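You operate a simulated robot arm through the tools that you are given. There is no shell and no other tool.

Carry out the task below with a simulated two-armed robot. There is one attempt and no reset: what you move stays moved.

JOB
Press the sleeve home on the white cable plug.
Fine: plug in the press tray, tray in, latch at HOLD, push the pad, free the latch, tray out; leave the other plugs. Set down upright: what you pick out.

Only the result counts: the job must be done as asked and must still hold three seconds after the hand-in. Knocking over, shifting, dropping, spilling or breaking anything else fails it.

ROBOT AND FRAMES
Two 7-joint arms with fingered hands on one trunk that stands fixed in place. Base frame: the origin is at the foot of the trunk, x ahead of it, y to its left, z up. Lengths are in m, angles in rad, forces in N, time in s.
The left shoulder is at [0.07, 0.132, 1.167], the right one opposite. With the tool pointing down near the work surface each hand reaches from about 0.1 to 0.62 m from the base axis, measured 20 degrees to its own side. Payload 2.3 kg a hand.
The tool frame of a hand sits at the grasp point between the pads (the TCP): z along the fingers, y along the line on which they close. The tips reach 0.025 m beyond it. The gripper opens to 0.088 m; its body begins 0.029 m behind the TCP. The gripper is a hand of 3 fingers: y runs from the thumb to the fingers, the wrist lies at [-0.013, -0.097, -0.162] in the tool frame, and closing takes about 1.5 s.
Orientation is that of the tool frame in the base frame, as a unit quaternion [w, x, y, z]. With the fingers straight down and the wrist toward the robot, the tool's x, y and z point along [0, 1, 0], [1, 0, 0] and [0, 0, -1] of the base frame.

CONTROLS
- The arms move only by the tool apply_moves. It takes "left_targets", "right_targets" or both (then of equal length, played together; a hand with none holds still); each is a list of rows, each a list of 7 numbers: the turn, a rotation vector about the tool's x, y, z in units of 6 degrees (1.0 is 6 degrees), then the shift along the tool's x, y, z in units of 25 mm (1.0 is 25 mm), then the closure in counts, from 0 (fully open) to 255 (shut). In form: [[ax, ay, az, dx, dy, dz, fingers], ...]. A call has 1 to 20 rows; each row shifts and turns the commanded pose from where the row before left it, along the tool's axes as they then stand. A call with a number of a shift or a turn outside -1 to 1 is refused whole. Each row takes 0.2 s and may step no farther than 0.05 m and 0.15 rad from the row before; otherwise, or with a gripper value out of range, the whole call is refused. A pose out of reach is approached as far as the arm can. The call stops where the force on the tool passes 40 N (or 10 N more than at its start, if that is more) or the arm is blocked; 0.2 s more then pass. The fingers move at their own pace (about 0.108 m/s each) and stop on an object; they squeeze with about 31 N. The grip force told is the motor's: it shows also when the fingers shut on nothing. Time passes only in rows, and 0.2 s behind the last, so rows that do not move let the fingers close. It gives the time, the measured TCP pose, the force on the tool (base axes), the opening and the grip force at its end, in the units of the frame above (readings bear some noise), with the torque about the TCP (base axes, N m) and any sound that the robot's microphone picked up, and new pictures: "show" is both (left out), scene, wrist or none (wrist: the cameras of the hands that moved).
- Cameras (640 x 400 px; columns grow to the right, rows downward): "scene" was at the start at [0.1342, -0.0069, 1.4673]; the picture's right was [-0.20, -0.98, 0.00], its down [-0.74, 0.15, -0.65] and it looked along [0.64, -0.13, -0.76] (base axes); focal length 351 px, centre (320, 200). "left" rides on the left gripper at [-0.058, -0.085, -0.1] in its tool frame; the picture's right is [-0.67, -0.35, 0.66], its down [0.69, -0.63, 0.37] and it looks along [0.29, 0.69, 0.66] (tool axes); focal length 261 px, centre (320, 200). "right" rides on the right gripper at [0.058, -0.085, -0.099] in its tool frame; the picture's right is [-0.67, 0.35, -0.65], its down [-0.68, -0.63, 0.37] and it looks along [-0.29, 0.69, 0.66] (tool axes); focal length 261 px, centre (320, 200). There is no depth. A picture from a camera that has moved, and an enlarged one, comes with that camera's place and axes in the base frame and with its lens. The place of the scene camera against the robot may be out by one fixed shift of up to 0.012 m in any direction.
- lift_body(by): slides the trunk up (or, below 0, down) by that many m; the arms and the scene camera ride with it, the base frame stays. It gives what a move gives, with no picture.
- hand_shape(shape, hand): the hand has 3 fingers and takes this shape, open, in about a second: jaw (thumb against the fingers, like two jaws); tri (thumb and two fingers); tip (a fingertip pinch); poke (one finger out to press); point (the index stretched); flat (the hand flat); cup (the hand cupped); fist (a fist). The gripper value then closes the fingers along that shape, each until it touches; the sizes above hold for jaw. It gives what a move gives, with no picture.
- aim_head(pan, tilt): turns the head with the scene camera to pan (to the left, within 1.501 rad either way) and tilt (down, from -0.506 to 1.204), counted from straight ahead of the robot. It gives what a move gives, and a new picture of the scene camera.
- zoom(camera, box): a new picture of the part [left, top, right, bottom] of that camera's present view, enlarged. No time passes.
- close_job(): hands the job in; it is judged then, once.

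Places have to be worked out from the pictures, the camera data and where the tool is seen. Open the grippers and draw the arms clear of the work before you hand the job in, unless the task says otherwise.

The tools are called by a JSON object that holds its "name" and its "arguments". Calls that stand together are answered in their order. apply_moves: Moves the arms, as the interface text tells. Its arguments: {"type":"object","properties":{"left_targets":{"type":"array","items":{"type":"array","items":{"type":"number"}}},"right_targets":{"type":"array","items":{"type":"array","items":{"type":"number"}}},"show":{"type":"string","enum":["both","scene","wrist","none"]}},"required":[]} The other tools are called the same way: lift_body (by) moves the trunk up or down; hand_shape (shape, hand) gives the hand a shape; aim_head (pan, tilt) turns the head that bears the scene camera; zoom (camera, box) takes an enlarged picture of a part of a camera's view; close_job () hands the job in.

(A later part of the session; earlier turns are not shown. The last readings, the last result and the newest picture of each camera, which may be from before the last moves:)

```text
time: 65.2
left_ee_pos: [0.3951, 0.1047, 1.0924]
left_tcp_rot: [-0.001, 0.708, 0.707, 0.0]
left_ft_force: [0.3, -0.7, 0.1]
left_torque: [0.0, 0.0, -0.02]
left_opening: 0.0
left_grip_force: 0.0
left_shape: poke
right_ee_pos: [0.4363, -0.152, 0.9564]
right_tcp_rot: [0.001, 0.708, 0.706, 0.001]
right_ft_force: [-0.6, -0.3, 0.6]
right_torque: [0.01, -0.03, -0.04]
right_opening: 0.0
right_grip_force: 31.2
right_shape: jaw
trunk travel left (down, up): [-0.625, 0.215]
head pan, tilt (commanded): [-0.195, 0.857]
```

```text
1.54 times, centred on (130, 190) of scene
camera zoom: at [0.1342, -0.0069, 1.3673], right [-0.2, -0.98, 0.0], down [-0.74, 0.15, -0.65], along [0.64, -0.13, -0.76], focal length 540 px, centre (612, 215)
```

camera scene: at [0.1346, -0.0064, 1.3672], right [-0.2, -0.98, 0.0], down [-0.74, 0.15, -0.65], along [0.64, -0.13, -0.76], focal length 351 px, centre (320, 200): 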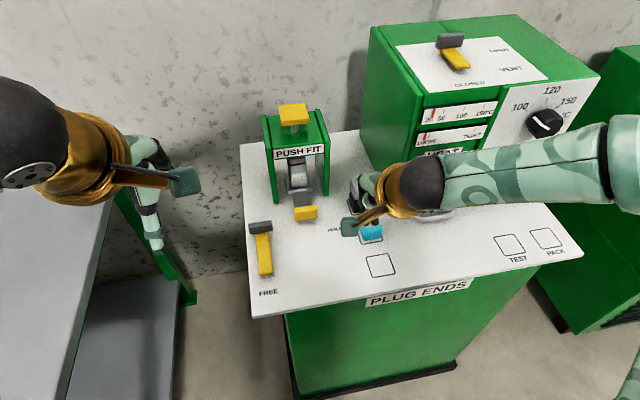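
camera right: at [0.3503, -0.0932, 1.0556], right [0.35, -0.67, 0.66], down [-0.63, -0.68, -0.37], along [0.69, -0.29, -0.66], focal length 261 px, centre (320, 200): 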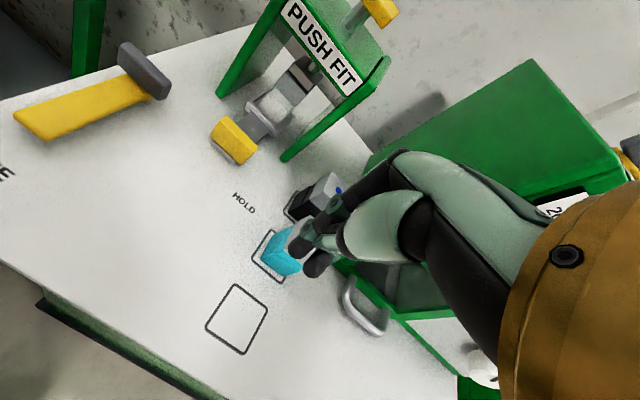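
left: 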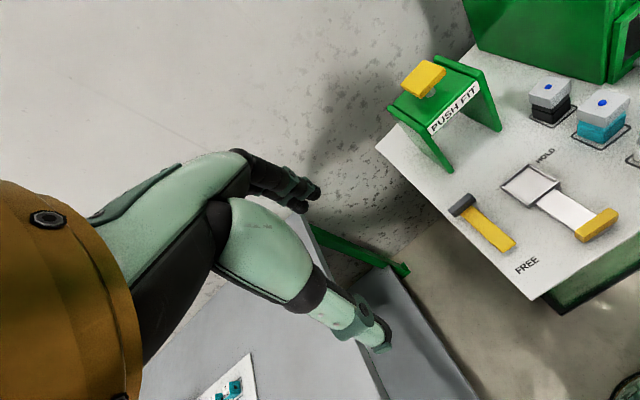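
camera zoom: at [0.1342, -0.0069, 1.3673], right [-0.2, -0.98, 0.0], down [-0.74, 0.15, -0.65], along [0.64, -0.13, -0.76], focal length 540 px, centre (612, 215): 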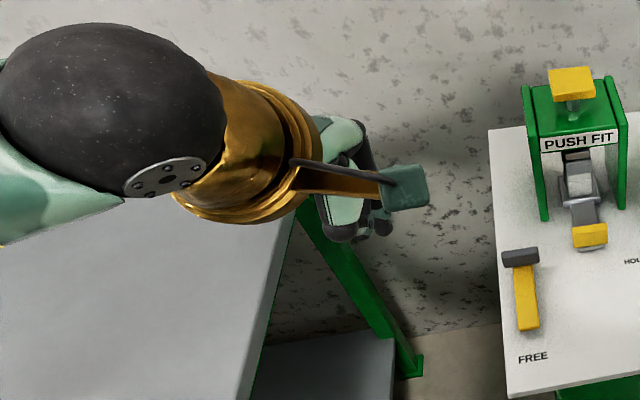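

I'll zoom in to see how the poke finger is laid out.

{"name": "zoom", "arguments": {"camera": "left", "box": [200, 130, 400, 330]}}

{"name": "zoom", "arguments": {"camera": "scene", "box": [90, 110, 190, 190]}}

{"name": "zoom", "arguments": {"camera": "right", "box": [0, 0, 400, 260]}}

```text
2.00 times, centred on (300, 230) of left
camera zoom: at [0.3103, 0.0454, 1.1928], right [-0.35, -0.67, -0.66], down [-0.63, 0.69, -0.37], along [0.69, 0.28, -0.66], focal length 521 px, centre (360, 140)
```

zoom: 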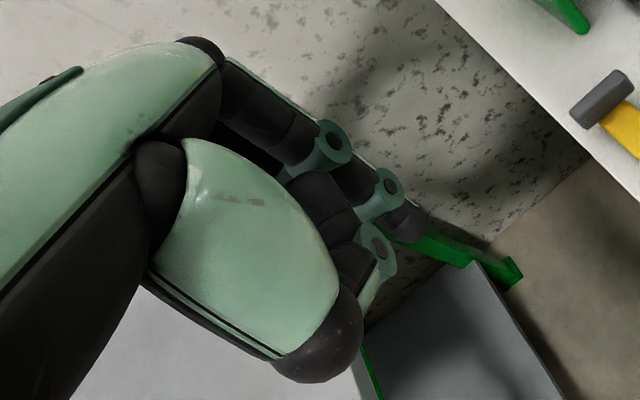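

```text
5.00 times, centred on (140, 150) of scene
camera zoom: at [0.1342, -0.0069, 1.3673], right [-0.2, -0.98, 0.0], down [-0.74, 0.15, -0.65], along [0.64, -0.13, -0.76], focal length 1757 px, centre (1220, 450)
```

zoom: 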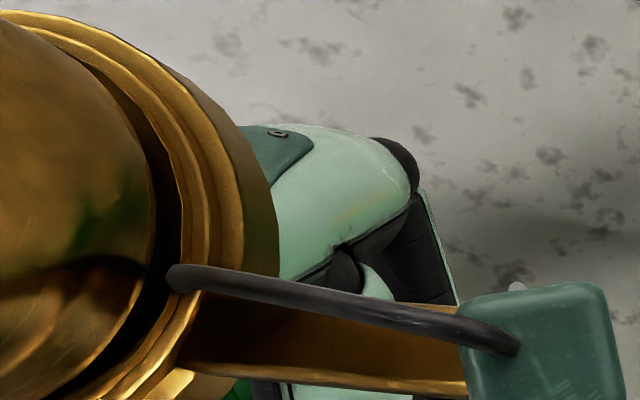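

```text
1.54 times, centred on (200, 130) of right
camera zoom: at [0.3503, -0.0933, 1.0555], right [0.35, -0.67, 0.66], down [-0.63, -0.68, -0.37], along [0.69, -0.29, -0.66], focal length 401 px, centre (505, 308)
```

zoom: 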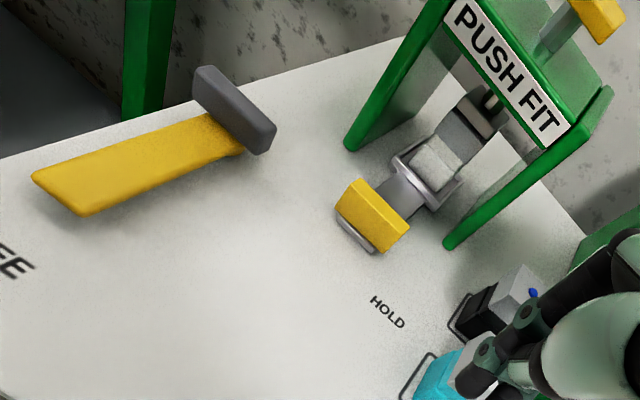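

In poke the index sticks out, with its tip at about tool (+0.010,+0.029,+0.059). First I'll move the right hand well off to the right so the two hands don't meet.

{"name": "apply_moves", "arguments": {"right_targets": [[0, 0, 0, -0.3, -0.3, -0.8, 255], [0, 0, 0, -0.8, -0.3, -0.8, 255], [0, 0, 0, -0.9, -0.3, -0.4, 255], [0, 0, 0, -0.9, -0.3, 0, 255], [0, 0, 0, -0.9, -0.3, 0, 255], [0, 0, 0, -0.9, -0.2, 0, 255], [0, 0, 0, -0.9, 0, 0, 255], [0, 0, 0, 0, 0, 0, 255]], "show": "none"}}

```text
time: 67.0
left_ee_pos: [0.3951, 0.1039, 1.0928]
left_tcp_rot: [0.0, 0.708, 0.706, 0.0]
left_ft_force: [-0.3, -0.2, 0.4]
left_torque: [0.01, 0.02, 0.02]
left_opening: 0.0001
left_grip_force: 0.0
left_shape: poke
right_ee_pos: [0.3917, -0.2917, 1.0045]
right_tcp_rot: [0.0, 0.708, 0.706, 0.0]
right_ft_force: [-0.5, 0.4, -0.4]
right_torque: [0.0, 0.01, -0.01]
right_opening: 0.0
right_grip_force: 30.6
right_shape: jaw
trunk travel left (down, up): [-0.625, 0.215]
head pan, tilt (commanded): [-0.195, 0.857]
```

The right hand is clear. Now I'll bring the left poke finger above the left (+y) side of the latch handle and look.

{"name": "apply_moves", "arguments": {"left_targets": [[0, 0, 0, -0.28, 0.15, 0.81, 0], [0, 0, 0, -0.28, 0.15, 0.81, 0], [0, 0, 0, -0.28, 0.15, 0.81, 0], [0, 0, 0, -0.28, 0.15, 0.81, 0], [0, 0, 0, -0.28, 0.15, 0.81, 0], [0, 0, 0, -0.28, 0.15, 0.81, 0], [0, 0, 0, -0.28, 0.15, 0.81, 0], [0, 0, 0, -0.28, 0.15, 0.81, 0], [0, 0, 0, 0, 0, 0, 0]], "show": "both"}}

{"name": "zoom", "arguments": {"camera": "scene", "box": [220, 150, 360, 310]}}

{"name": "zoom", "arguments": {"camera": "left", "box": [240, 120, 480, 340]}}

{"name": "zoom", "arguments": {"camera": "right", "box": [0, 0, 400, 260]}}

```text
time: 69.0
left_ee_pos: [0.4247, 0.0462, 0.9309]
left_tcp_rot: [0.001, 0.708, 0.707, -0.001]
left_ft_force: [-0.2, 1.3, -0.3]
left_torque: [-0.04, 0.03, -0.02]
left_opening: 0.0002
left_grip_force: 0.0
left_shape: poke
right_ee_pos: [0.3933, -0.2908, 1.0052]
right_tcp_rot: [0.001, 0.708, 0.706, 0.001]
right_ft_force: [1.2, -0.6, -0.6]
right_torque: [-0.03, 0.03, 0.02]
right_opening: 0.0001
right_grip_force: 31.4
right_shape: jaw
trunk travel left (down, up): [-0.625, 0.215]
head pan, tilt (commanded): [-0.195, 0.857]
camera scene: at [0.134, -0.0068, 1.3673], right [-0.2, -0.98, 0.0], down [-0.74, 0.15, -0.65], along [0.64, -0.13, -0.76], focal length 351 px, centre (320, 200)
camera left: at [0.3408, -0.0112, 1.0305], right [-0.35, -0.67, -0.66], down [-0.63, 0.69, -0.37], along [0.69, 0.28, -0.66], focal length 261 px, centre (320, 200)
```

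scene: 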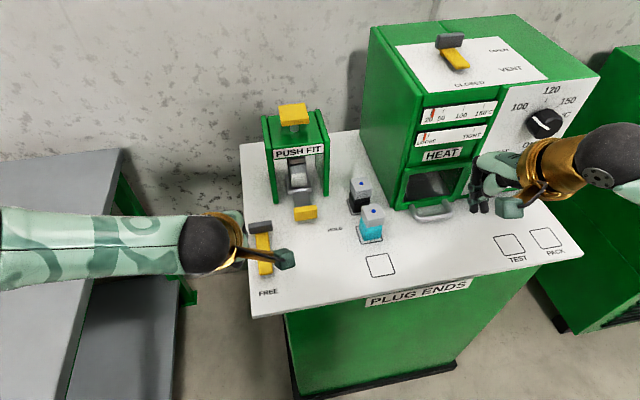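
left: 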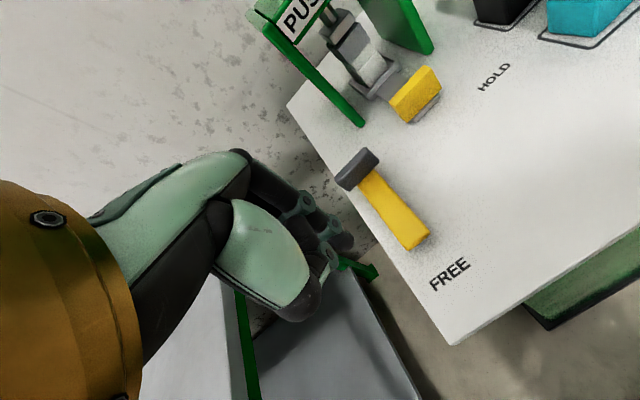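

```text
2.50 times, centred on (290, 230) of scene
camera zoom: at [0.134, -0.0068, 1.3673], right [-0.2, -0.98, 0.0], down [-0.74, 0.15, -0.65], along [0.64, -0.13, -0.76], focal length 878 px, centre (395, 125)
```

zoom: 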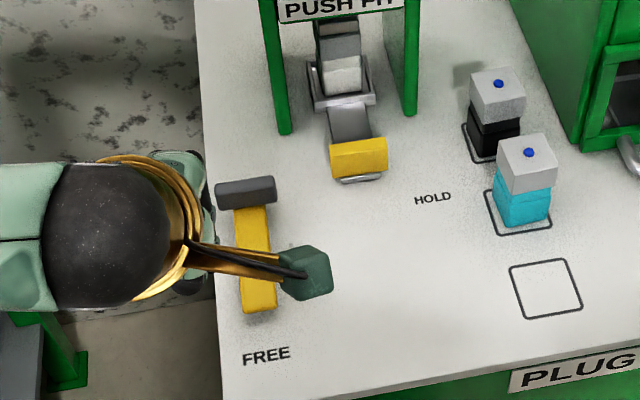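

```text
1.82 times, centred on (360, 230) of left
camera zoom: at [0.3408, -0.0112, 1.0305], right [-0.35, -0.67, -0.66], down [-0.63, 0.69, -0.37], along [0.69, 0.28, -0.66], focal length 474 px, centre (247, 146)
```

zoom: 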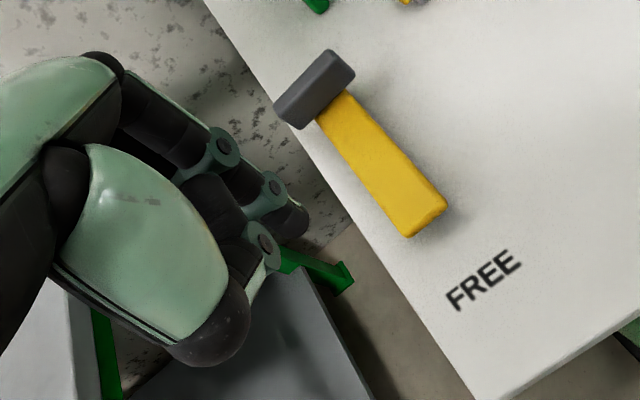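

```text
1.54 times, centred on (200, 130) of right
camera zoom: at [0.3074, -0.2325, 1.1048], right [0.35, -0.67, 0.66], down [-0.63, -0.68, -0.37], along [0.69, -0.29, -0.66], focal length 401 px, centre (505, 308)
```

zoom: 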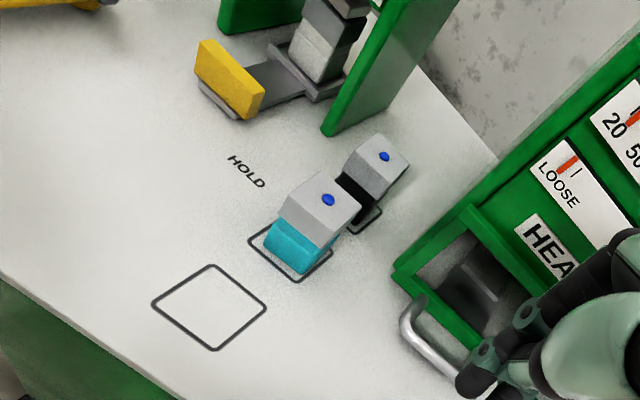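

The table's left edge is near y≈0.052, and the finger tip should be near (0.454,0.057,0.872), left of the handle. I'll lower it to just above table level.

{"name": "apply_moves", "arguments": {"left_targets": [[0, 0, 0, 0, 0, 0.4, 0], [0, 0, 0, 0, 0, 0.4, 0], [0, 0, 0, 0, 0, 0.4, 0], [0, 0, 0, 0, 0, 0, 0]], "show": "both"}}

{"name": "zoom", "arguments": {"camera": "left", "box": [240, 120, 480, 340]}}

```text
time: 70.0
left_ee_pos: [0.4247, 0.0477, 0.8999]
left_tcp_rot: [0.001, 0.708, 0.707, 0.0]
left_ft_force: [-0.2, -0.5, 0.0]
left_torque: [-0.01, -0.01, -0.02]
left_opening: 0.0
left_grip_force: 0.1
left_shape: poke
right_ee_pos: [0.3927, -0.2912, 1.0045]
right_tcp_rot: [0.001, 0.708, 0.706, 0.0]
right_ft_force: [0.5, -0.3, -0.8]
right_torque: [0.01, -0.02, 0.02]
right_opening: 0.0001
right_grip_force: 31.5
right_shape: jaw
trunk travel left (down, up): [-0.625, 0.215]
head pan, tilt (commanded): [-0.195, 0.857]
camera scene: at [0.1341, -0.0069, 1.3673], right [-0.2, -0.98, 0.0], down [-0.74, 0.15, -0.65], along [0.64, -0.13, -0.76], focal length 351 px, centre (320, 200)
camera left: at [0.3405, -0.0106, 1.0009], right [-0.35, -0.67, -0.66], down [-0.63, 0.69, -0.37], along [0.69, 0.28, -0.66], focal length 261 px, centre (320, 200)
```

scene: 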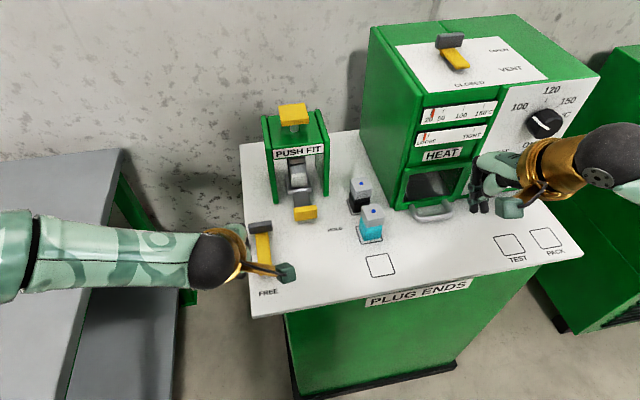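
left: 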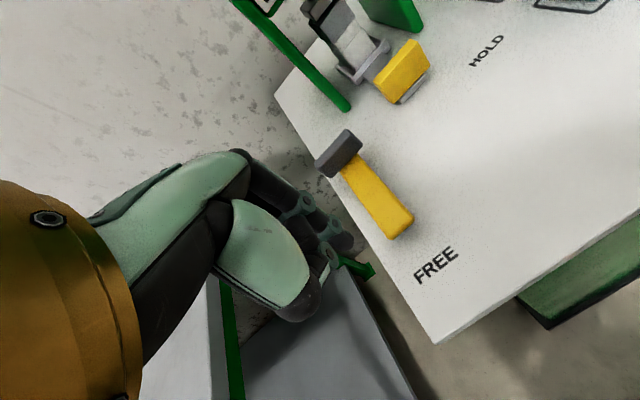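

```text
1.82 times, centred on (360, 230) of left
camera zoom: at [0.3405, -0.0106, 1.0009], right [-0.35, -0.67, -0.66], down [-0.63, 0.69, -0.37], along [0.69, 0.28, -0.66], focal length 474 px, centre (247, 146)
```

zoom: 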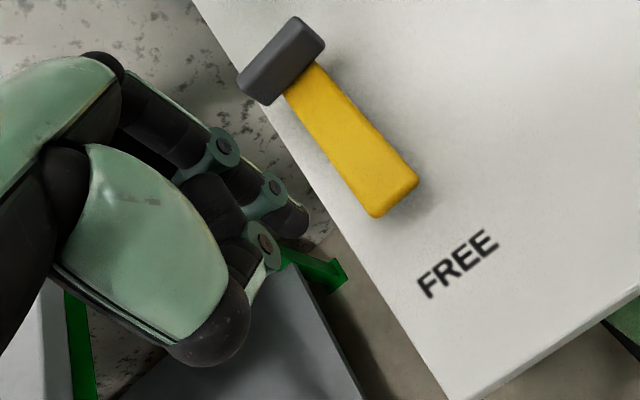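

I want a side view of the left finger at the lever, so I'll yaw the right hand so its camera looks left across the table from its free spot.

{"name": "apply_moves", "arguments": {"right_targets": [[0, 0, -1, 0, 0, 0, 255], [0, 0, -1, 0, 0, 0, 255], [0, 0, -1, 0, 0, 0, 255], [0, 0, -1, 0, 0, 0, 255], [0, 0, -1, 0, 0, 0, 255], [0, 0, -1, 0, 0, 0, 255], [0, 0, -1, 0, 0, 0, 255], [0, 0, -1, 0, 0, 0, 255], [0, 0, -1, 0, 0, 0, 255], [0, 0, -1, 0, 0, 0, 255], [0, 0, 0, 0, 0, 0, 255]], "show": "wrist"}}

```text
time: 72.4
left_ee_pos: [0.4255, 0.0469, 0.9013]
left_tcp_rot: [0.001, 0.708, 0.707, 0.0]
left_ft_force: [-0.4, 0.8, -0.2]
left_torque: [0.03, -0.04, -0.01]
left_opening: 0.0001
left_grip_force: 0.1
left_shape: poke
right_ee_pos: [0.3502, -0.1691, 1.0129]
right_tcp_rot: [0.009, 0.337, 0.941, -0.032]
right_ft_force: [-0.7, 0.1, 0.1]
right_torque: [0.01, 0.0, 0.01]
right_opening: 0.0
right_grip_force: 30.7
right_shape: jaw
right hand out of reach, approached as far as the arm can: row 4, 5, 6, 7, 8, 9, 10
trunk travel left (down, up): [-0.625, 0.215]
head pan, tilt (commanded): [-0.195, 0.857]
camera right: at [0.2507, -0.1903, 1.1148], right [0.74, -0.11, 0.66], down [0.13, -0.94, -0.3], along [0.66, 0.31, -0.69], focal length 261 px, centre (320, 200)
```

right: 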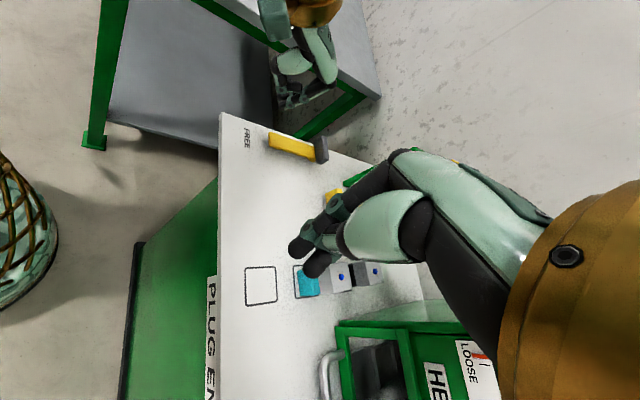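

This view shows the left hand and the lever, so I'll zoom there.

{"name": "zoom", "arguments": {"camera": "right", "box": [220, 30, 380, 190]}}

```text
2.50 times, centred on (300, 110) of right
camera zoom: at [0.2507, -0.1903, 1.1148], right [0.74, -0.11, 0.66], down [0.13, -0.94, -0.3], along [0.66, 0.31, -0.69], focal length 652 px, centre (370, 425)
```

zoom: 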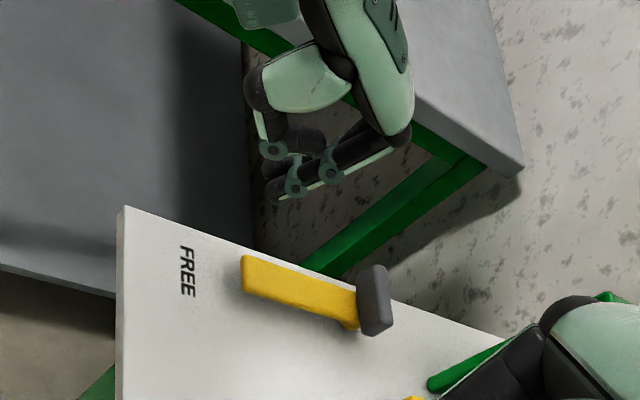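

The index tip is really at about (0.422,0.038,0.885), i.e. only about 15 mm past the TCP. I'll move the left hand +35 mm in x and +6 mm in y, and lower it so the tip sits beside the lever at z≈0.84.

{"name": "apply_moves", "arguments": {"left_targets": [[0, 0, 0, 0.12, 0.7, 0, 0], [0, 0, 0, 0.12, 0.7, 0, 0], [0, 0, 0, 0, 0, 0.5, 0], [0, 0, 0, 0, 0, 0.5, 0], [0, 0, 0, 0, 0, 0.5, 0], [0, 0, 0, 0, 0, 0.3, 0], [0, 0, 0, 0, 0, 0, 0]], "show": "none"}}

{"name": "zoom", "arguments": {"camera": "right", "box": [220, 30, 380, 190]}}

{"name": "zoom", "arguments": {"camera": "left", "box": [240, 120, 480, 340]}}

{"name": "zoom", "arguments": {"camera": "scene", "box": [220, 150, 360, 310]}}

```text
time: 74.0
left_ee_pos: [0.4598, 0.0534, 0.8551]
left_tcp_rot: [0.0, 0.707, 0.707, 0.0]
left_ft_force: [-0.4, 1.1, 0.2]
left_torque: [-0.02, 0.02, -0.02]
left_opening: 0.0
left_grip_force: 0.2
left_shape: poke
right_ee_pos: [0.3492, -0.1685, 1.0134]
right_tcp_rot: [0.009, 0.338, 0.941, -0.032]
right_ft_force: [-0.1, -0.2, 0.0]
right_torque: [0.04, 0.04, -0.01]
right_opening: 0.0
right_grip_force: 31.1
right_shape: jaw
trunk travel left (down, up): [-0.625, 0.215]
head pan, tilt (commanded): [-0.195, 0.857]
```

```text
2.50 times, centred on (300, 110) of right
camera zoom: at [0.2508, -0.1902, 1.1149], right [0.74, -0.11, 0.66], down [0.13, -0.94, -0.3], along [0.66, 0.31, -0.69], focal length 652 px, centre (370, 425)
```

zoom: 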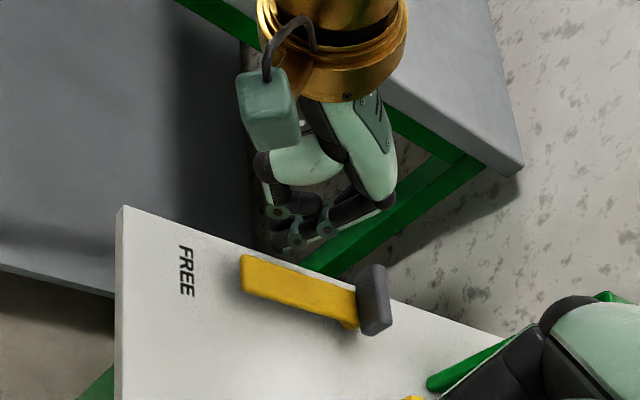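

```text
1.82 times, centred on (360, 230) of left
camera zoom: at [0.3751, -0.0043, 0.9559], right [-0.35, -0.67, -0.66], down [-0.63, 0.69, -0.37], along [0.69, 0.28, -0.66], focal length 474 px, centre (247, 146)
```

zoom: 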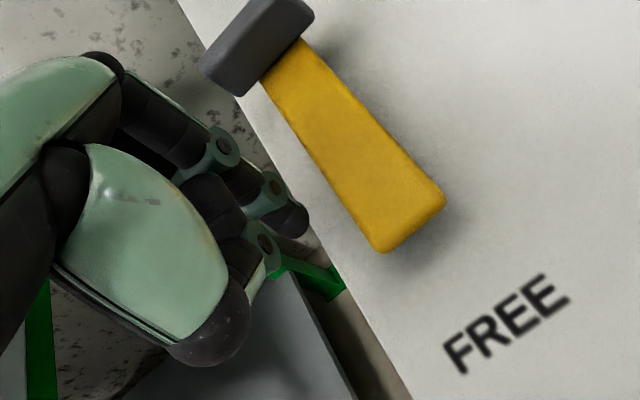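

```text
2.50 times, centred on (290, 230) of scene
camera zoom: at [0.1343, -0.0069, 1.3673], right [-0.2, -0.98, 0.0], down [-0.74, 0.15, -0.65], along [0.64, -0.13, -0.76], focal length 878 px, centre (395, 125)
```

zoom: 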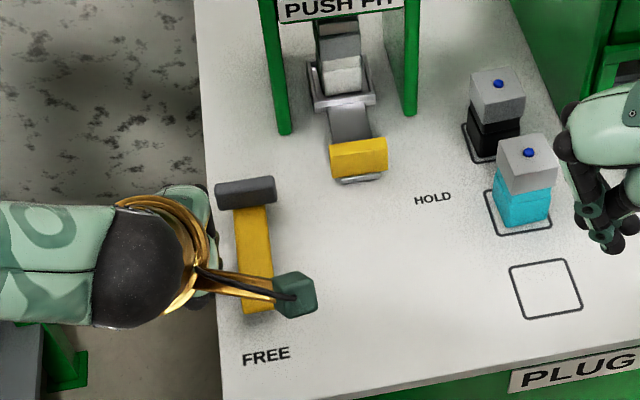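

The tip is at about (0.462,0.048,0.832), beside the lever. I'll push it along the arc around the hub toward −y, starting with the first 30°, then check.

{"name": "apply_moves", "arguments": {"left_targets": [[0, 0, 0, -0.38, 0, 0, 0], [0, 0, 0, -0.328, -0.054, 0, 0], [0, 0, 0, -0.328, -0.054, 0, 0], [0, 0, 0, -0.332, 0.032, 0, 0], [0, 0, 0, -0.332, 0.032, 0, 0], [0, 0, 0, 0, 0, 0, 0]], "show": "none"}}

{"name": "zoom", "arguments": {"camera": "right", "box": [220, 50, 380, 210]}}

{"name": "zoom", "arguments": {"camera": "left", "box": [240, 60, 480, 280]}}

{"name": "zoom", "arguments": {"camera": "scene", "box": [220, 150, 360, 310]}}

```text
time: 75.4
left_ee_pos: [0.4593, 0.0107, 0.857]
left_tcp_rot: [0.0, 0.708, 0.707, 0.001]
left_ft_force: [-0.1, -0.6, -0.5]
left_torque: [0.0, -0.01, -0.01]
left_opening: 0.0
left_grip_force: 0.0
left_shape: poke
right_ee_pos: [0.3501, -0.1692, 1.013]
right_tcp_rot: [0.009, 0.337, 0.941, -0.032]
right_ft_force: [-1.2, -0.2, 0.2]
right_torque: [0.02, 0.04, -0.01]
right_opening: 0.0
right_grip_force: 31.8
right_shape: jaw
trunk travel left (down, up): [-0.625, 0.215]
head pan, tilt (commanded): [-0.195, 0.857]
```

```text
2.50 times, centred on (300, 130) of right
camera zoom: at [0.2508, -0.1901, 1.1149], right [0.74, -0.11, 0.66], down [0.13, -0.94, -0.3], along [0.66, 0.31, -0.69], focal length 652 px, centre (370, 375)
```

zoom: 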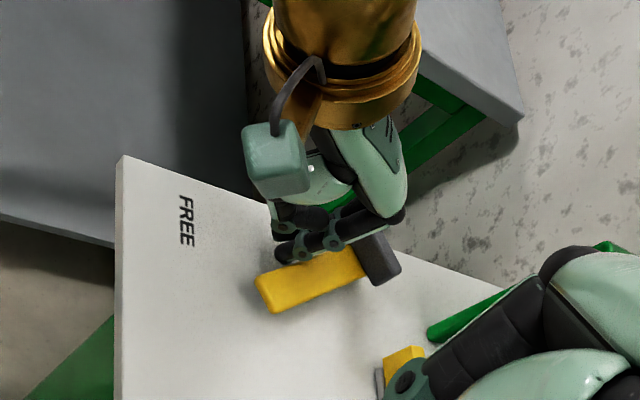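

```text
1.82 times, centred on (360, 170) of left
camera zoom: at [0.3746, -0.0471, 0.9563], right [-0.35, -0.67, -0.66], down [-0.63, 0.69, -0.37], along [0.69, 0.28, -0.66], focal length 474 px, centre (247, 254)
```

zoom: 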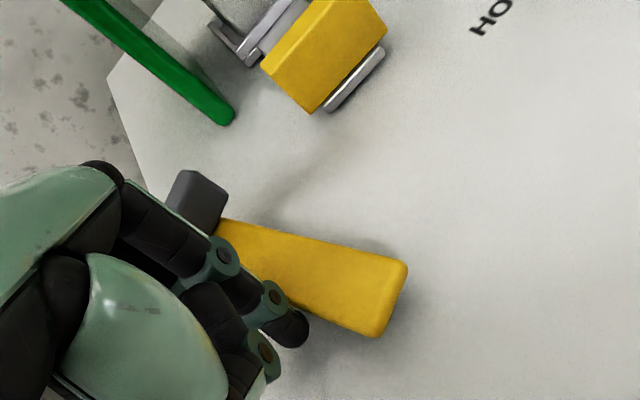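

```text
2.50 times, centred on (290, 230) of scene
camera zoom: at [0.1343, -0.0069, 1.3673], right [-0.2, -0.98, 0.0], down [-0.74, 0.15, -0.65], along [0.64, -0.13, -0.76], focal length 878 px, centre (395, 125)
```

zoom: 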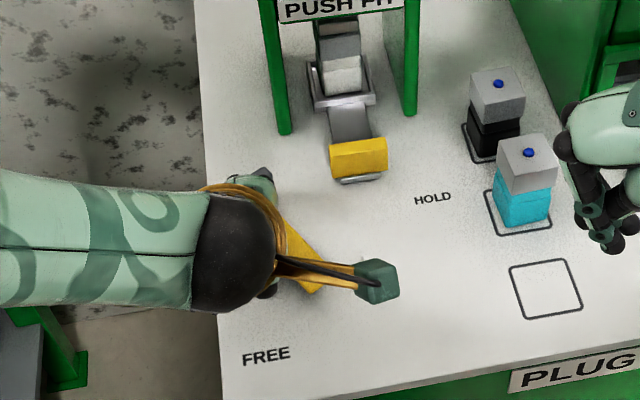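

The lever is rotating well with little force. I'll continue along the arc to about 75°.

{"name": "apply_moves", "arguments": {"left_targets": [[0, 0, 0, -0.31, 0.118, 0, 0], [0, 0, 0, -0.31, 0.118, 0, 0], [0, 0, 0, -0.27, 0.194, 0, 0], [0, 0, 0, -0.27, 0.194, 0, 0], [0, 0, 0, -0.212, 0.256, 0, 0], [0, 0, 0, -0.212, 0.256, 0, 0], [0, 0, 0, 0, 0, 0, 0]], "show": "none"}}

{"name": "zoom", "arguments": {"camera": "right", "box": [220, 50, 380, 210]}}

{"name": "zoom", "arguments": {"camera": "left", "box": [240, 60, 480, 280]}}

{"name": "zoom", "arguments": {"camera": "scene", "box": [220, 150, 360, 310]}}

```text
time: 77.0
left_ee_pos: [0.488, -0.0291, 0.8563]
left_tcp_rot: [0.0, 0.708, 0.706, -0.001]
left_ft_force: [-0.2, 0.3, 1.6]
left_torque: [0.01, -0.05, 0.01]
left_opening: 0.0004
left_grip_force: 0.1
left_shape: poke
right_ee_pos: [0.3494, -0.1688, 1.0133]
right_tcp_rot: [0.01, 0.338, 0.941, -0.032]
right_ft_force: [0.1, 0.5, -0.5]
right_torque: [-0.01, -0.04, -0.01]
right_opening: 0.0
right_grip_force: 30.8
right_shape: jaw
trunk travel left (down, up): [-0.625, 0.215]
head pan, tilt (commanded): [-0.195, 0.857]
```

```text
2.50 times, centred on (300, 130) of right
camera zoom: at [0.2504, -0.1901, 1.1151], right [0.74, -0.11, 0.66], down [0.13, -0.94, -0.3], along [0.66, 0.31, -0.69], focal length 652 px, centre (370, 375)
```

zoom: 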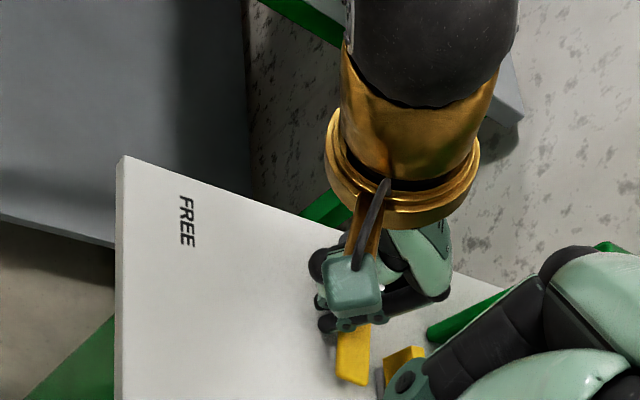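

```text
1.82 times, centred on (360, 170) of left
camera zoom: at [0.4026, -0.087, 0.9561], right [-0.35, -0.67, -0.66], down [-0.63, 0.69, -0.37], along [0.69, 0.28, -0.66], focal length 474 px, centre (247, 254)
```

zoom: 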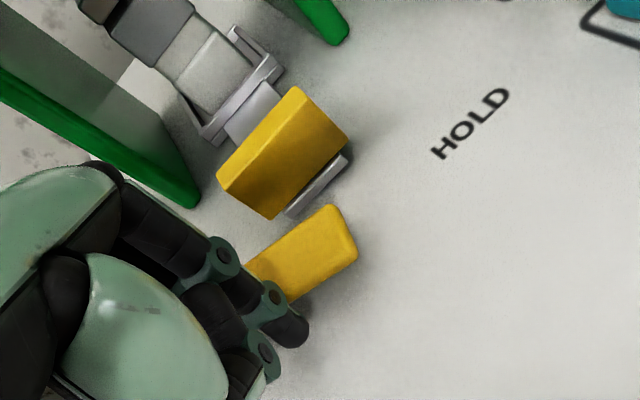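

```text
2.50 times, centred on (290, 230) of scene
camera zoom: at [0.1338, -0.0069, 1.3673], right [-0.2, -0.98, 0.0], down [-0.74, 0.15, -0.65], along [0.64, -0.13, -0.76], focal length 878 px, centre (395, 125)
```

zoom: 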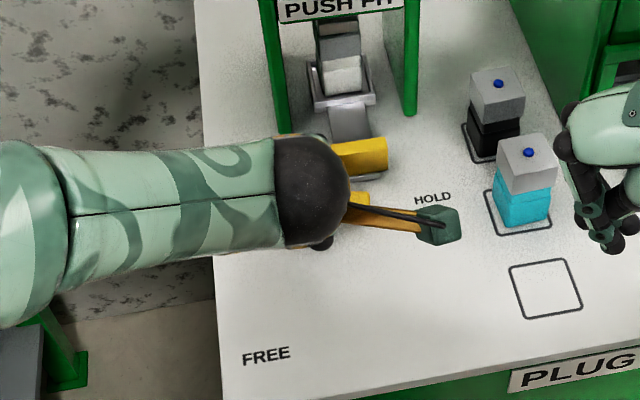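

The lever is nearly across in front of the tray handle. I'll finish the last ~15° toward HOLD and feel for the stop.

{"name": "apply_moves", "arguments": {"left_targets": [[0, 0, 0, -0.138, 0.304, 0, 0], [0, 0, 0, -0.138, 0.304, 0, 0], [0, 0, 0, 0, 0.1, 0, 0], [0, 0, 0, 0, 0, 0, 0]], "show": "none"}}

{"name": "zoom", "arguments": {"camera": "left", "box": [240, 60, 480, 280]}}

{"name": "zoom", "arguments": {"camera": "scene", "box": [220, 150, 360, 310]}}

```text
time: 78.0
left_ee_pos: [0.5008, -0.036, 0.8581]
left_tcp_rot: [0.001, 0.708, 0.706, 0.001]
left_ft_force: [-10.0, 2.0, 7.0]
left_torque: [0.06, 0.15, 0.09]
left_opening: 0.0
left_grip_force: 0.1
left_shape: poke
right_ee_pos: [0.3449, -0.1698, 1.0156]
right_tcp_rot: [0.012, 0.338, 0.94, -0.031]
right_ft_force: [0.1, -0.1, 0.3]
right_torque: [-0.02, 0.02, -0.03]
right_opening: 0.0
right_grip_force: 30.9
right_shape: jaw
trunk travel left (down, up): [-0.625, 0.215]
head pan, tilt (commanded): [-0.195, 0.857]
```

```text
1.82 times, centred on (360, 170) of left
camera zoom: at [0.4165, -0.0936, 0.9577], right [-0.35, -0.67, -0.66], down [-0.63, 0.69, -0.37], along [0.7, 0.28, -0.66], focal length 474 px, centre (247, 254)
```

zoom: 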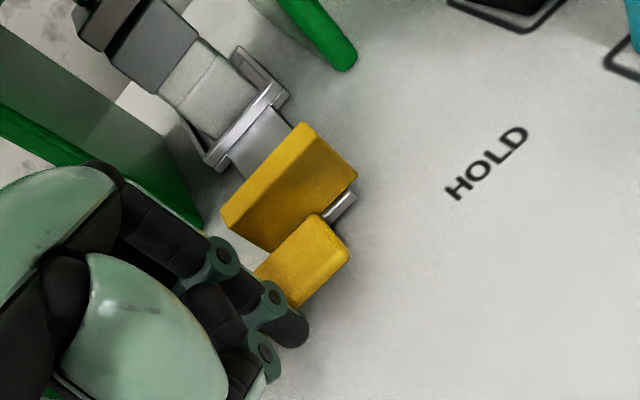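

```text
2.50 times, centred on (290, 230) of scene
camera zoom: at [0.1275, -0.0063, 1.368], right [-0.2, -0.98, 0.0], down [-0.74, 0.15, -0.66], along [0.65, -0.13, -0.75], focal length 878 px, centre (395, 125)
```

zoom: 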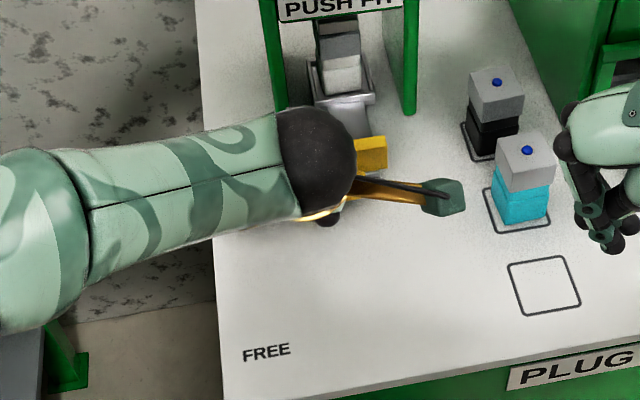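

A −10 N reaction shows the lever is at its stop, across the front of the tray handle. I'll back the left hand off, raise it, and move it aside to inspect.

{"name": "apply_moves", "arguments": {"left_targets": [[0, 0, 0, 0, -0.3, 0, 0], [0, 0, 0, 0, -0.5, 0, 0], [0, 0, 0, 0, -0.2, -0.6, 0], [0, 0, 0, 0.4, -0.2, -0.8, 0], [0, 0, 0, 0.8, -0.3, -0.8, 0], [0, 0, 0, 0.8, -0.3, -0.8, 0], [0, 0, 0, 0.8, -0.3, -0.8, 0], [0, 0, 0, 0.8, -0.3, -0.6, 0], [0, 0, 0, 0, 0, 0, 0]], "show": "both"}}

{"name": "zoom", "arguments": {"camera": "left", "box": [360, 40, 640, 260]}}

{"name": "zoom", "arguments": {"camera": "scene", "box": [220, 100, 360, 260]}}

```text
time: 80.0
left_ee_pos: [0.4444, 0.0538, 0.9656]
left_tcp_rot: [0.0, 0.708, 0.706, 0.0]
left_ft_force: [-0.6, -0.3, -0.9]
left_torque: [-0.01, 0.0, -0.04]
left_opening: 0.0001
left_grip_force: 0.2
left_shape: poke
right_ee_pos: [0.3499, -0.169, 1.014]
right_tcp_rot: [0.008, 0.338, 0.941, -0.032]
right_ft_force: [0.2, 0.0, -0.2]
right_torque: [0.02, 0.03, 0.01]
right_opening: 0.0001
right_grip_force: 31.4
right_shape: jaw
trunk travel left (down, up): [-0.625, 0.215]
head pan, tilt (commanded): [-0.195, 0.857]
camera scene: at [0.1346, -0.0074, 1.3672], right [-0.2, -0.98, 0.0], down [-0.74, 0.15, -0.65], along [0.64, -0.13, -0.76], focal length 351 px, centre (320, 200)
camera left: at [0.3598, -0.0036, 1.0667], right [-0.35, -0.67, -0.66], down [-0.63, 0.69, -0.37], along [0.69, 0.28, -0.66], focal length 261 px, centre (320, 200)
```

scene: 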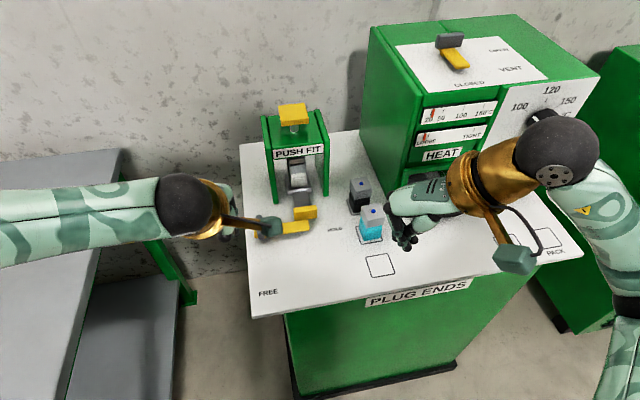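
left: 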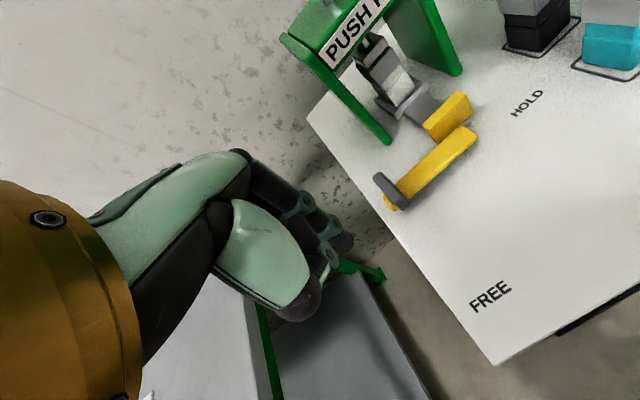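

```text
1.82 times, centred on (500, 150) of left
camera zoom: at [0.3598, -0.0036, 1.0667], right [-0.35, -0.67, -0.66], down [-0.63, 0.69, -0.37], along [0.69, 0.28, -0.66], focal length 474 px, centre (-7, 291)
```

zoom: 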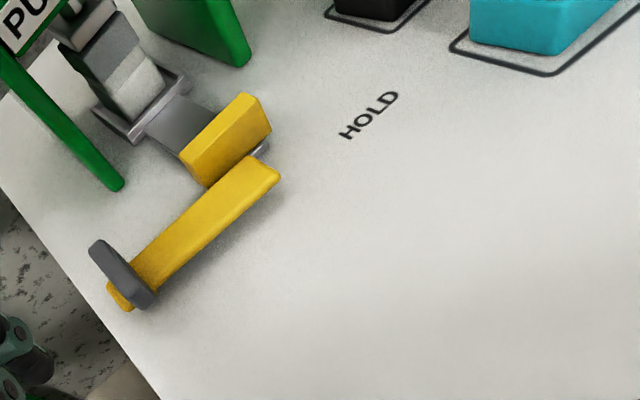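

```text
2.50 times, centred on (290, 180) of scene
camera zoom: at [0.1346, -0.0074, 1.3672], right [-0.2, -0.98, 0.0], down [-0.74, 0.15, -0.65], along [0.64, -0.13, -0.76], focal length 878 px, centre (395, 250)
```

zoom: 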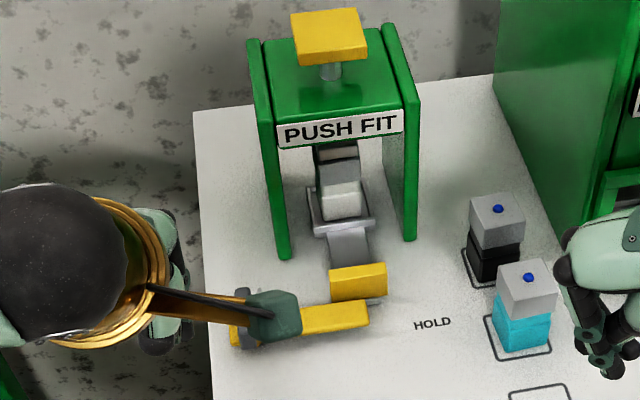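

The latch lies across the tray handle, pointing to HOLD. I'll park the left hand back to the left and bring the right hand back to its default yaw for pressing the pad.

{"name": "apply_moves", "arguments": {"left_targets": [[0, 0, 0, 0.6, -0.3, -0.6, 0], [0, 0, 0, 0.6, -0.3, -0.6, 0], [0, 0, 0, 0.6, -0.3, -0.6, 0], [0, 0, 0, 0.6, -0.3, -0.5, 0], [0, 0, 0, 0.5, -0.3, -0.3, 0], [0, 0, 0, 0, 0, 0, 0], [0, 0, 0, 0, 0, 0, 0], [0, 0, 0, 0, 0, 0, 0], [0, 0, 0, 0, 0, 0, 0]], "right_targets": [[0, 0, 1, 0, 0, 0, 255], [0, 0, 1, 0, 0, 0, 255], [0, 0, 1, 0, 0, 0, 255], [0, 0, 1, 0, 0, 0, 255], [0, 0, 1, 0, 0, 0, 255], [0, 0, 1, 0, 0, 0, 255], [0, 0, 1, 0, 0, 0, 255], [0, 0, 1, 0, 0, 0, 255], [0, 0, 0, 0, 0, 0, 255]], "show": "both"}}

```text
time: 82.0
left_ee_pos: [0.4085, 0.1239, 1.0281]
left_tcp_rot: [0.0, 0.707, 0.707, 0.0]
left_ft_force: [0.6, 0.4, -0.6]
left_torque: [-0.02, 0.02, 0.0]
left_opening: 0.0001
left_grip_force: 0.1
left_shape: poke
right_ee_pos: [0.35, -0.1699, 1.0127]
right_tcp_rot: [0.022, 0.691, 0.722, -0.025]
right_ft_force: [0.4, 0.3, 0.5]
right_torque: [-0.02, -0.06, 0.03]
right_opening: 0.0
right_grip_force: 31.1
right_shape: jaw
trunk travel left (down, up): [-0.625, 0.215]
head pan, tilt (commanded): [-0.195, 0.857]
camera scene: at [0.1343, -0.0071, 1.3673], right [-0.2, -0.98, 0.0], down [-0.74, 0.15, -0.65], along [0.64, -0.13, -0.76], focal length 351 px, centre (320, 200)
camera right: at [0.2625, -0.1077, 1.1095], right [0.38, -0.61, 0.7], down [-0.6, -0.74, -0.32], along [0.7, -0.3, -0.64], focal length 261 px, centre (320, 200)
camera left: at [0.3236, 0.0664, 1.1297], right [-0.35, -0.67, -0.66], down [-0.63, 0.69, -0.37], along [0.69, 0.28, -0.66], focal length 261 px, centre (320, 200)
```

scene: 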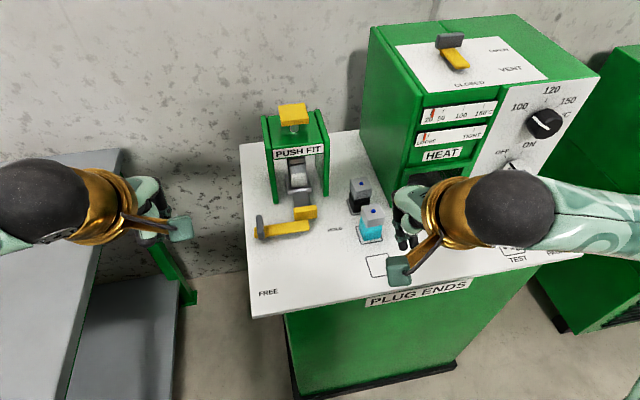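
right: 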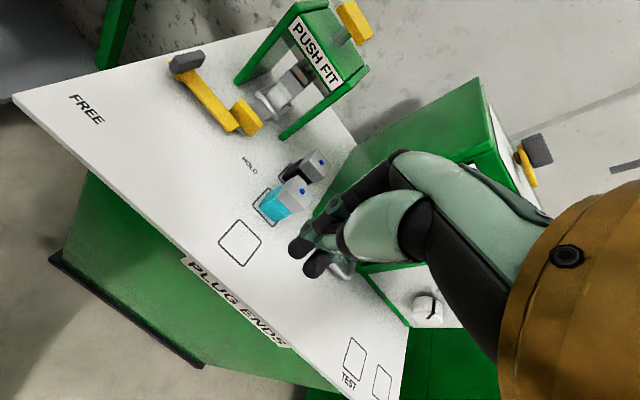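
left: 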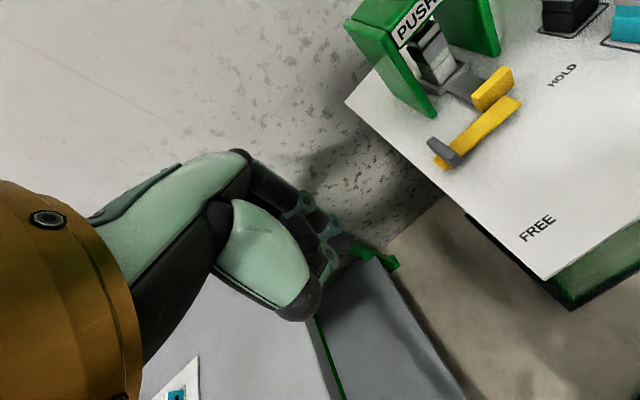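

The right hand is nearly at default orientation. I'll give it the poke shape and correct the small residual tilt.

{"name": "hand_shape", "arguments": {"hand": "right", "shape": "poke"}}

{"name": "apply_moves", "arguments": {"right_targets": [[0, 0.63, 0.42, 0, 0, -0.3, 0], [0, 0, 0, 0.5, 0.5, -0.5, 0], [0, 0, 0, 0.6, 0.6, -0.3, 0], [0, 0, 0, 0.7, 0.7, 0, 0], [0, 0, 0, 0.7, 0.7, 0, 0], [0, 0, 0, 0.7, 0.7, 0, 0], [0, 0, 0, 0, 0, 0, 0]], "show": "both"}}

```text
time: 82.9
left_ee_pos: [0.4083, 0.1241, 1.0294]
left_tcp_rot: [0.0, 0.707, 0.707, 0.001]
left_ft_force: [0.0, -0.7, -0.1]
left_torque: [-0.01, -0.01, 0.0]
left_opening: 0.0
left_grip_force: 0.0
left_shape: poke
right_ee_pos: [0.35, -0.1701, 1.0133]
right_tcp_rot: [0.022, 0.69, 0.723, -0.026]
right_ft_force: [-0.3, -0.2, -1.1]
right_torque: [-0.03, -0.01, 0.02]
right_opening: 0.0003
right_grip_force: 0.1
right_shape: poke
trunk travel left (down, up): [-0.625, 0.215]
head pan, tilt (commanded): [-0.195, 0.857]
```

```text
time: 84.5
left_ee_pos: [0.407, 0.1247, 1.0296]
left_tcp_rot: [0.0, 0.708, 0.707, 0.001]
left_ft_force: [1.7, 0.0, -0.8]
left_torque: [0.01, 0.06, -0.01]
left_opening: 0.0003
left_grip_force: 0.0
left_shape: poke
right_ee_pos: [0.4306, -0.089, 1.039]
right_tcp_rot: [-0.002, 0.706, 0.708, -0.002]
right_ft_force: [-0.1, 0.5, 0.5]
right_torque: [-0.01, -0.03, 0.03]
right_opening: 0.0001
right_grip_force: 0.1
right_shape: poke
trunk travel left (down, up): [-0.625, 0.215]
head pan, tilt (commanded): [-0.195, 0.857]
camera scene: at [0.134, -0.0073, 1.3673], right [-0.2, -0.98, 0.0], down [-0.74, 0.15, -0.65], along [0.64, -0.13, -0.76], focal length 351 px, centre (320, 200)
camera right: at [0.3444, -0.0301, 1.1397], right [0.35, -0.67, 0.65], down [-0.63, -0.69, -0.36], along [0.69, -0.28, -0.66], focal length 261 px, centre (320, 200)
```

scene: 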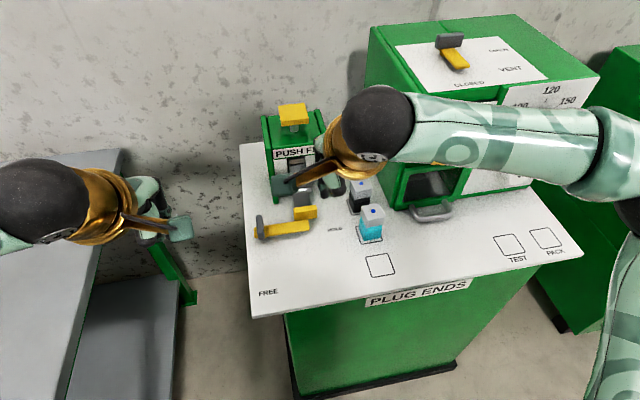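
right: 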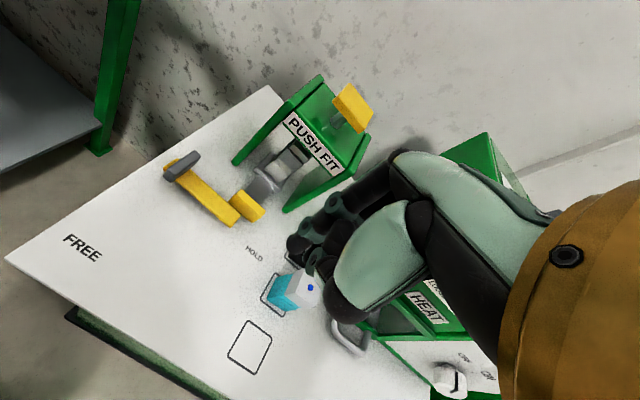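

The pad top centre refines to about (0.643,-0.070,1.000), right above the plug. I'll tilt the right hand 30° forward (for reach) and move above the pad.

{"name": "apply_moves", "arguments": {"right_targets": [[-1, 0, 0, 0, 0, 0, 0], [-1, 0, 0, 0, 0, 0, 0], [-1, 0, 0, 0, 0, 0, 0], [-1, 0, 0, 0, 0, 0, 0], [-1, 0, 0, 0, 0, 0, 0], [0, 0, 0, 0.04, 0.5, -0.6, 0], [0, 0, 0, 0.04, 0.8, 0.3, 0], [0, 0, 0, 0.04, 0.8, 0.3, 0], [0, 0, 0, 0.04, 0.8, 0.4, 0], [0, 0, 0, 0.04, 0.8, 0.46, 0], [0, 0, 0, 0.04, 0.8, 0.46, 0], [0, 0, 0, 0, 0, 0, 0]], "show": "both"}}

{"name": "zoom", "arguments": {"camera": "right", "box": [200, 130, 440, 350]}}

```text
time: 87.1
left_ee_pos: [0.409, 0.1245, 1.0287]
left_tcp_rot: [0.0, 0.708, 0.706, 0.0]
left_ft_force: [0.1, 0.0, -0.8]
left_torque: [0.01, -0.02, 0.02]
left_opening: 0.0001
left_grip_force: 0.0
left_shape: poke
right_ee_pos: [0.5445, -0.0836, 1.0678]
right_tcp_rot: [0.181, 0.683, 0.684, 0.181]
right_ft_force: [0.6, -1.1, -0.7]
right_torque: [-0.01, 0.02, 0.02]
right_opening: 0.0002
right_grip_force: 0.1
right_shape: poke
trunk travel left (down, up): [-0.625, 0.215]
head pan, tilt (commanded): [-0.195, 0.857]
camera scene: at [0.1339, -0.007, 1.3673], right [-0.2, -0.98, 0.0], down [-0.74, 0.15, -0.65], along [0.64, -0.13, -0.76], focal length 351 px, centre (320, 200)
camera right: at [0.4211, -0.0249, 1.1122], right [-0.02, -0.67, 0.74], down [-0.36, -0.69, -0.63], along [0.93, -0.28, -0.23], focal length 261 px, centre (320, 200)
```

scene: 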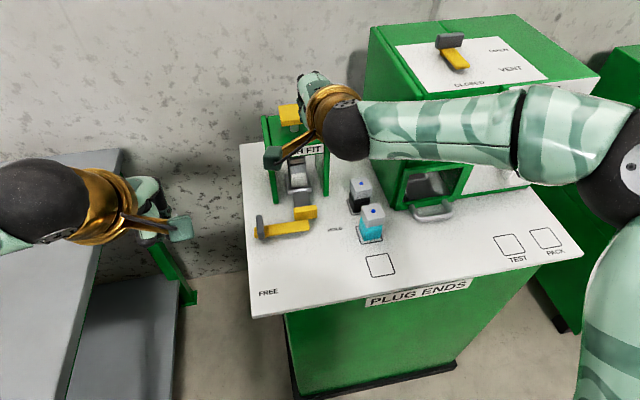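
right: 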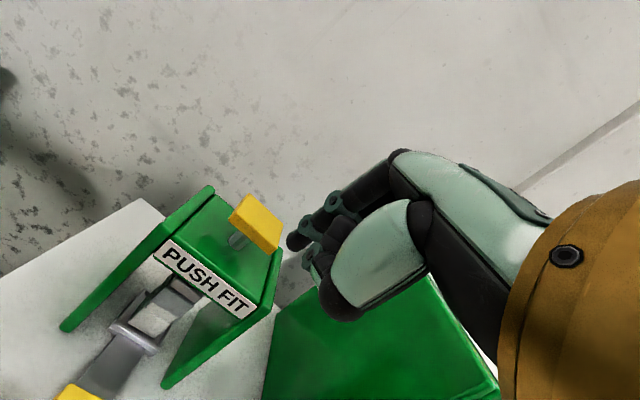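

```text
1.82 times, centred on (320, 240) of right
camera zoom: at [0.4211, -0.0249, 1.1122], right [-0.02, -0.67, 0.74], down [-0.36, -0.69, -0.63], along [0.93, -0.28, -0.23], focal length 474 px, centre (320, 127)
```

zoom: 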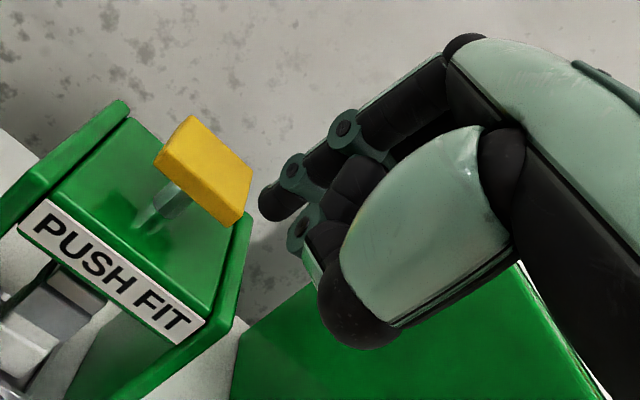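

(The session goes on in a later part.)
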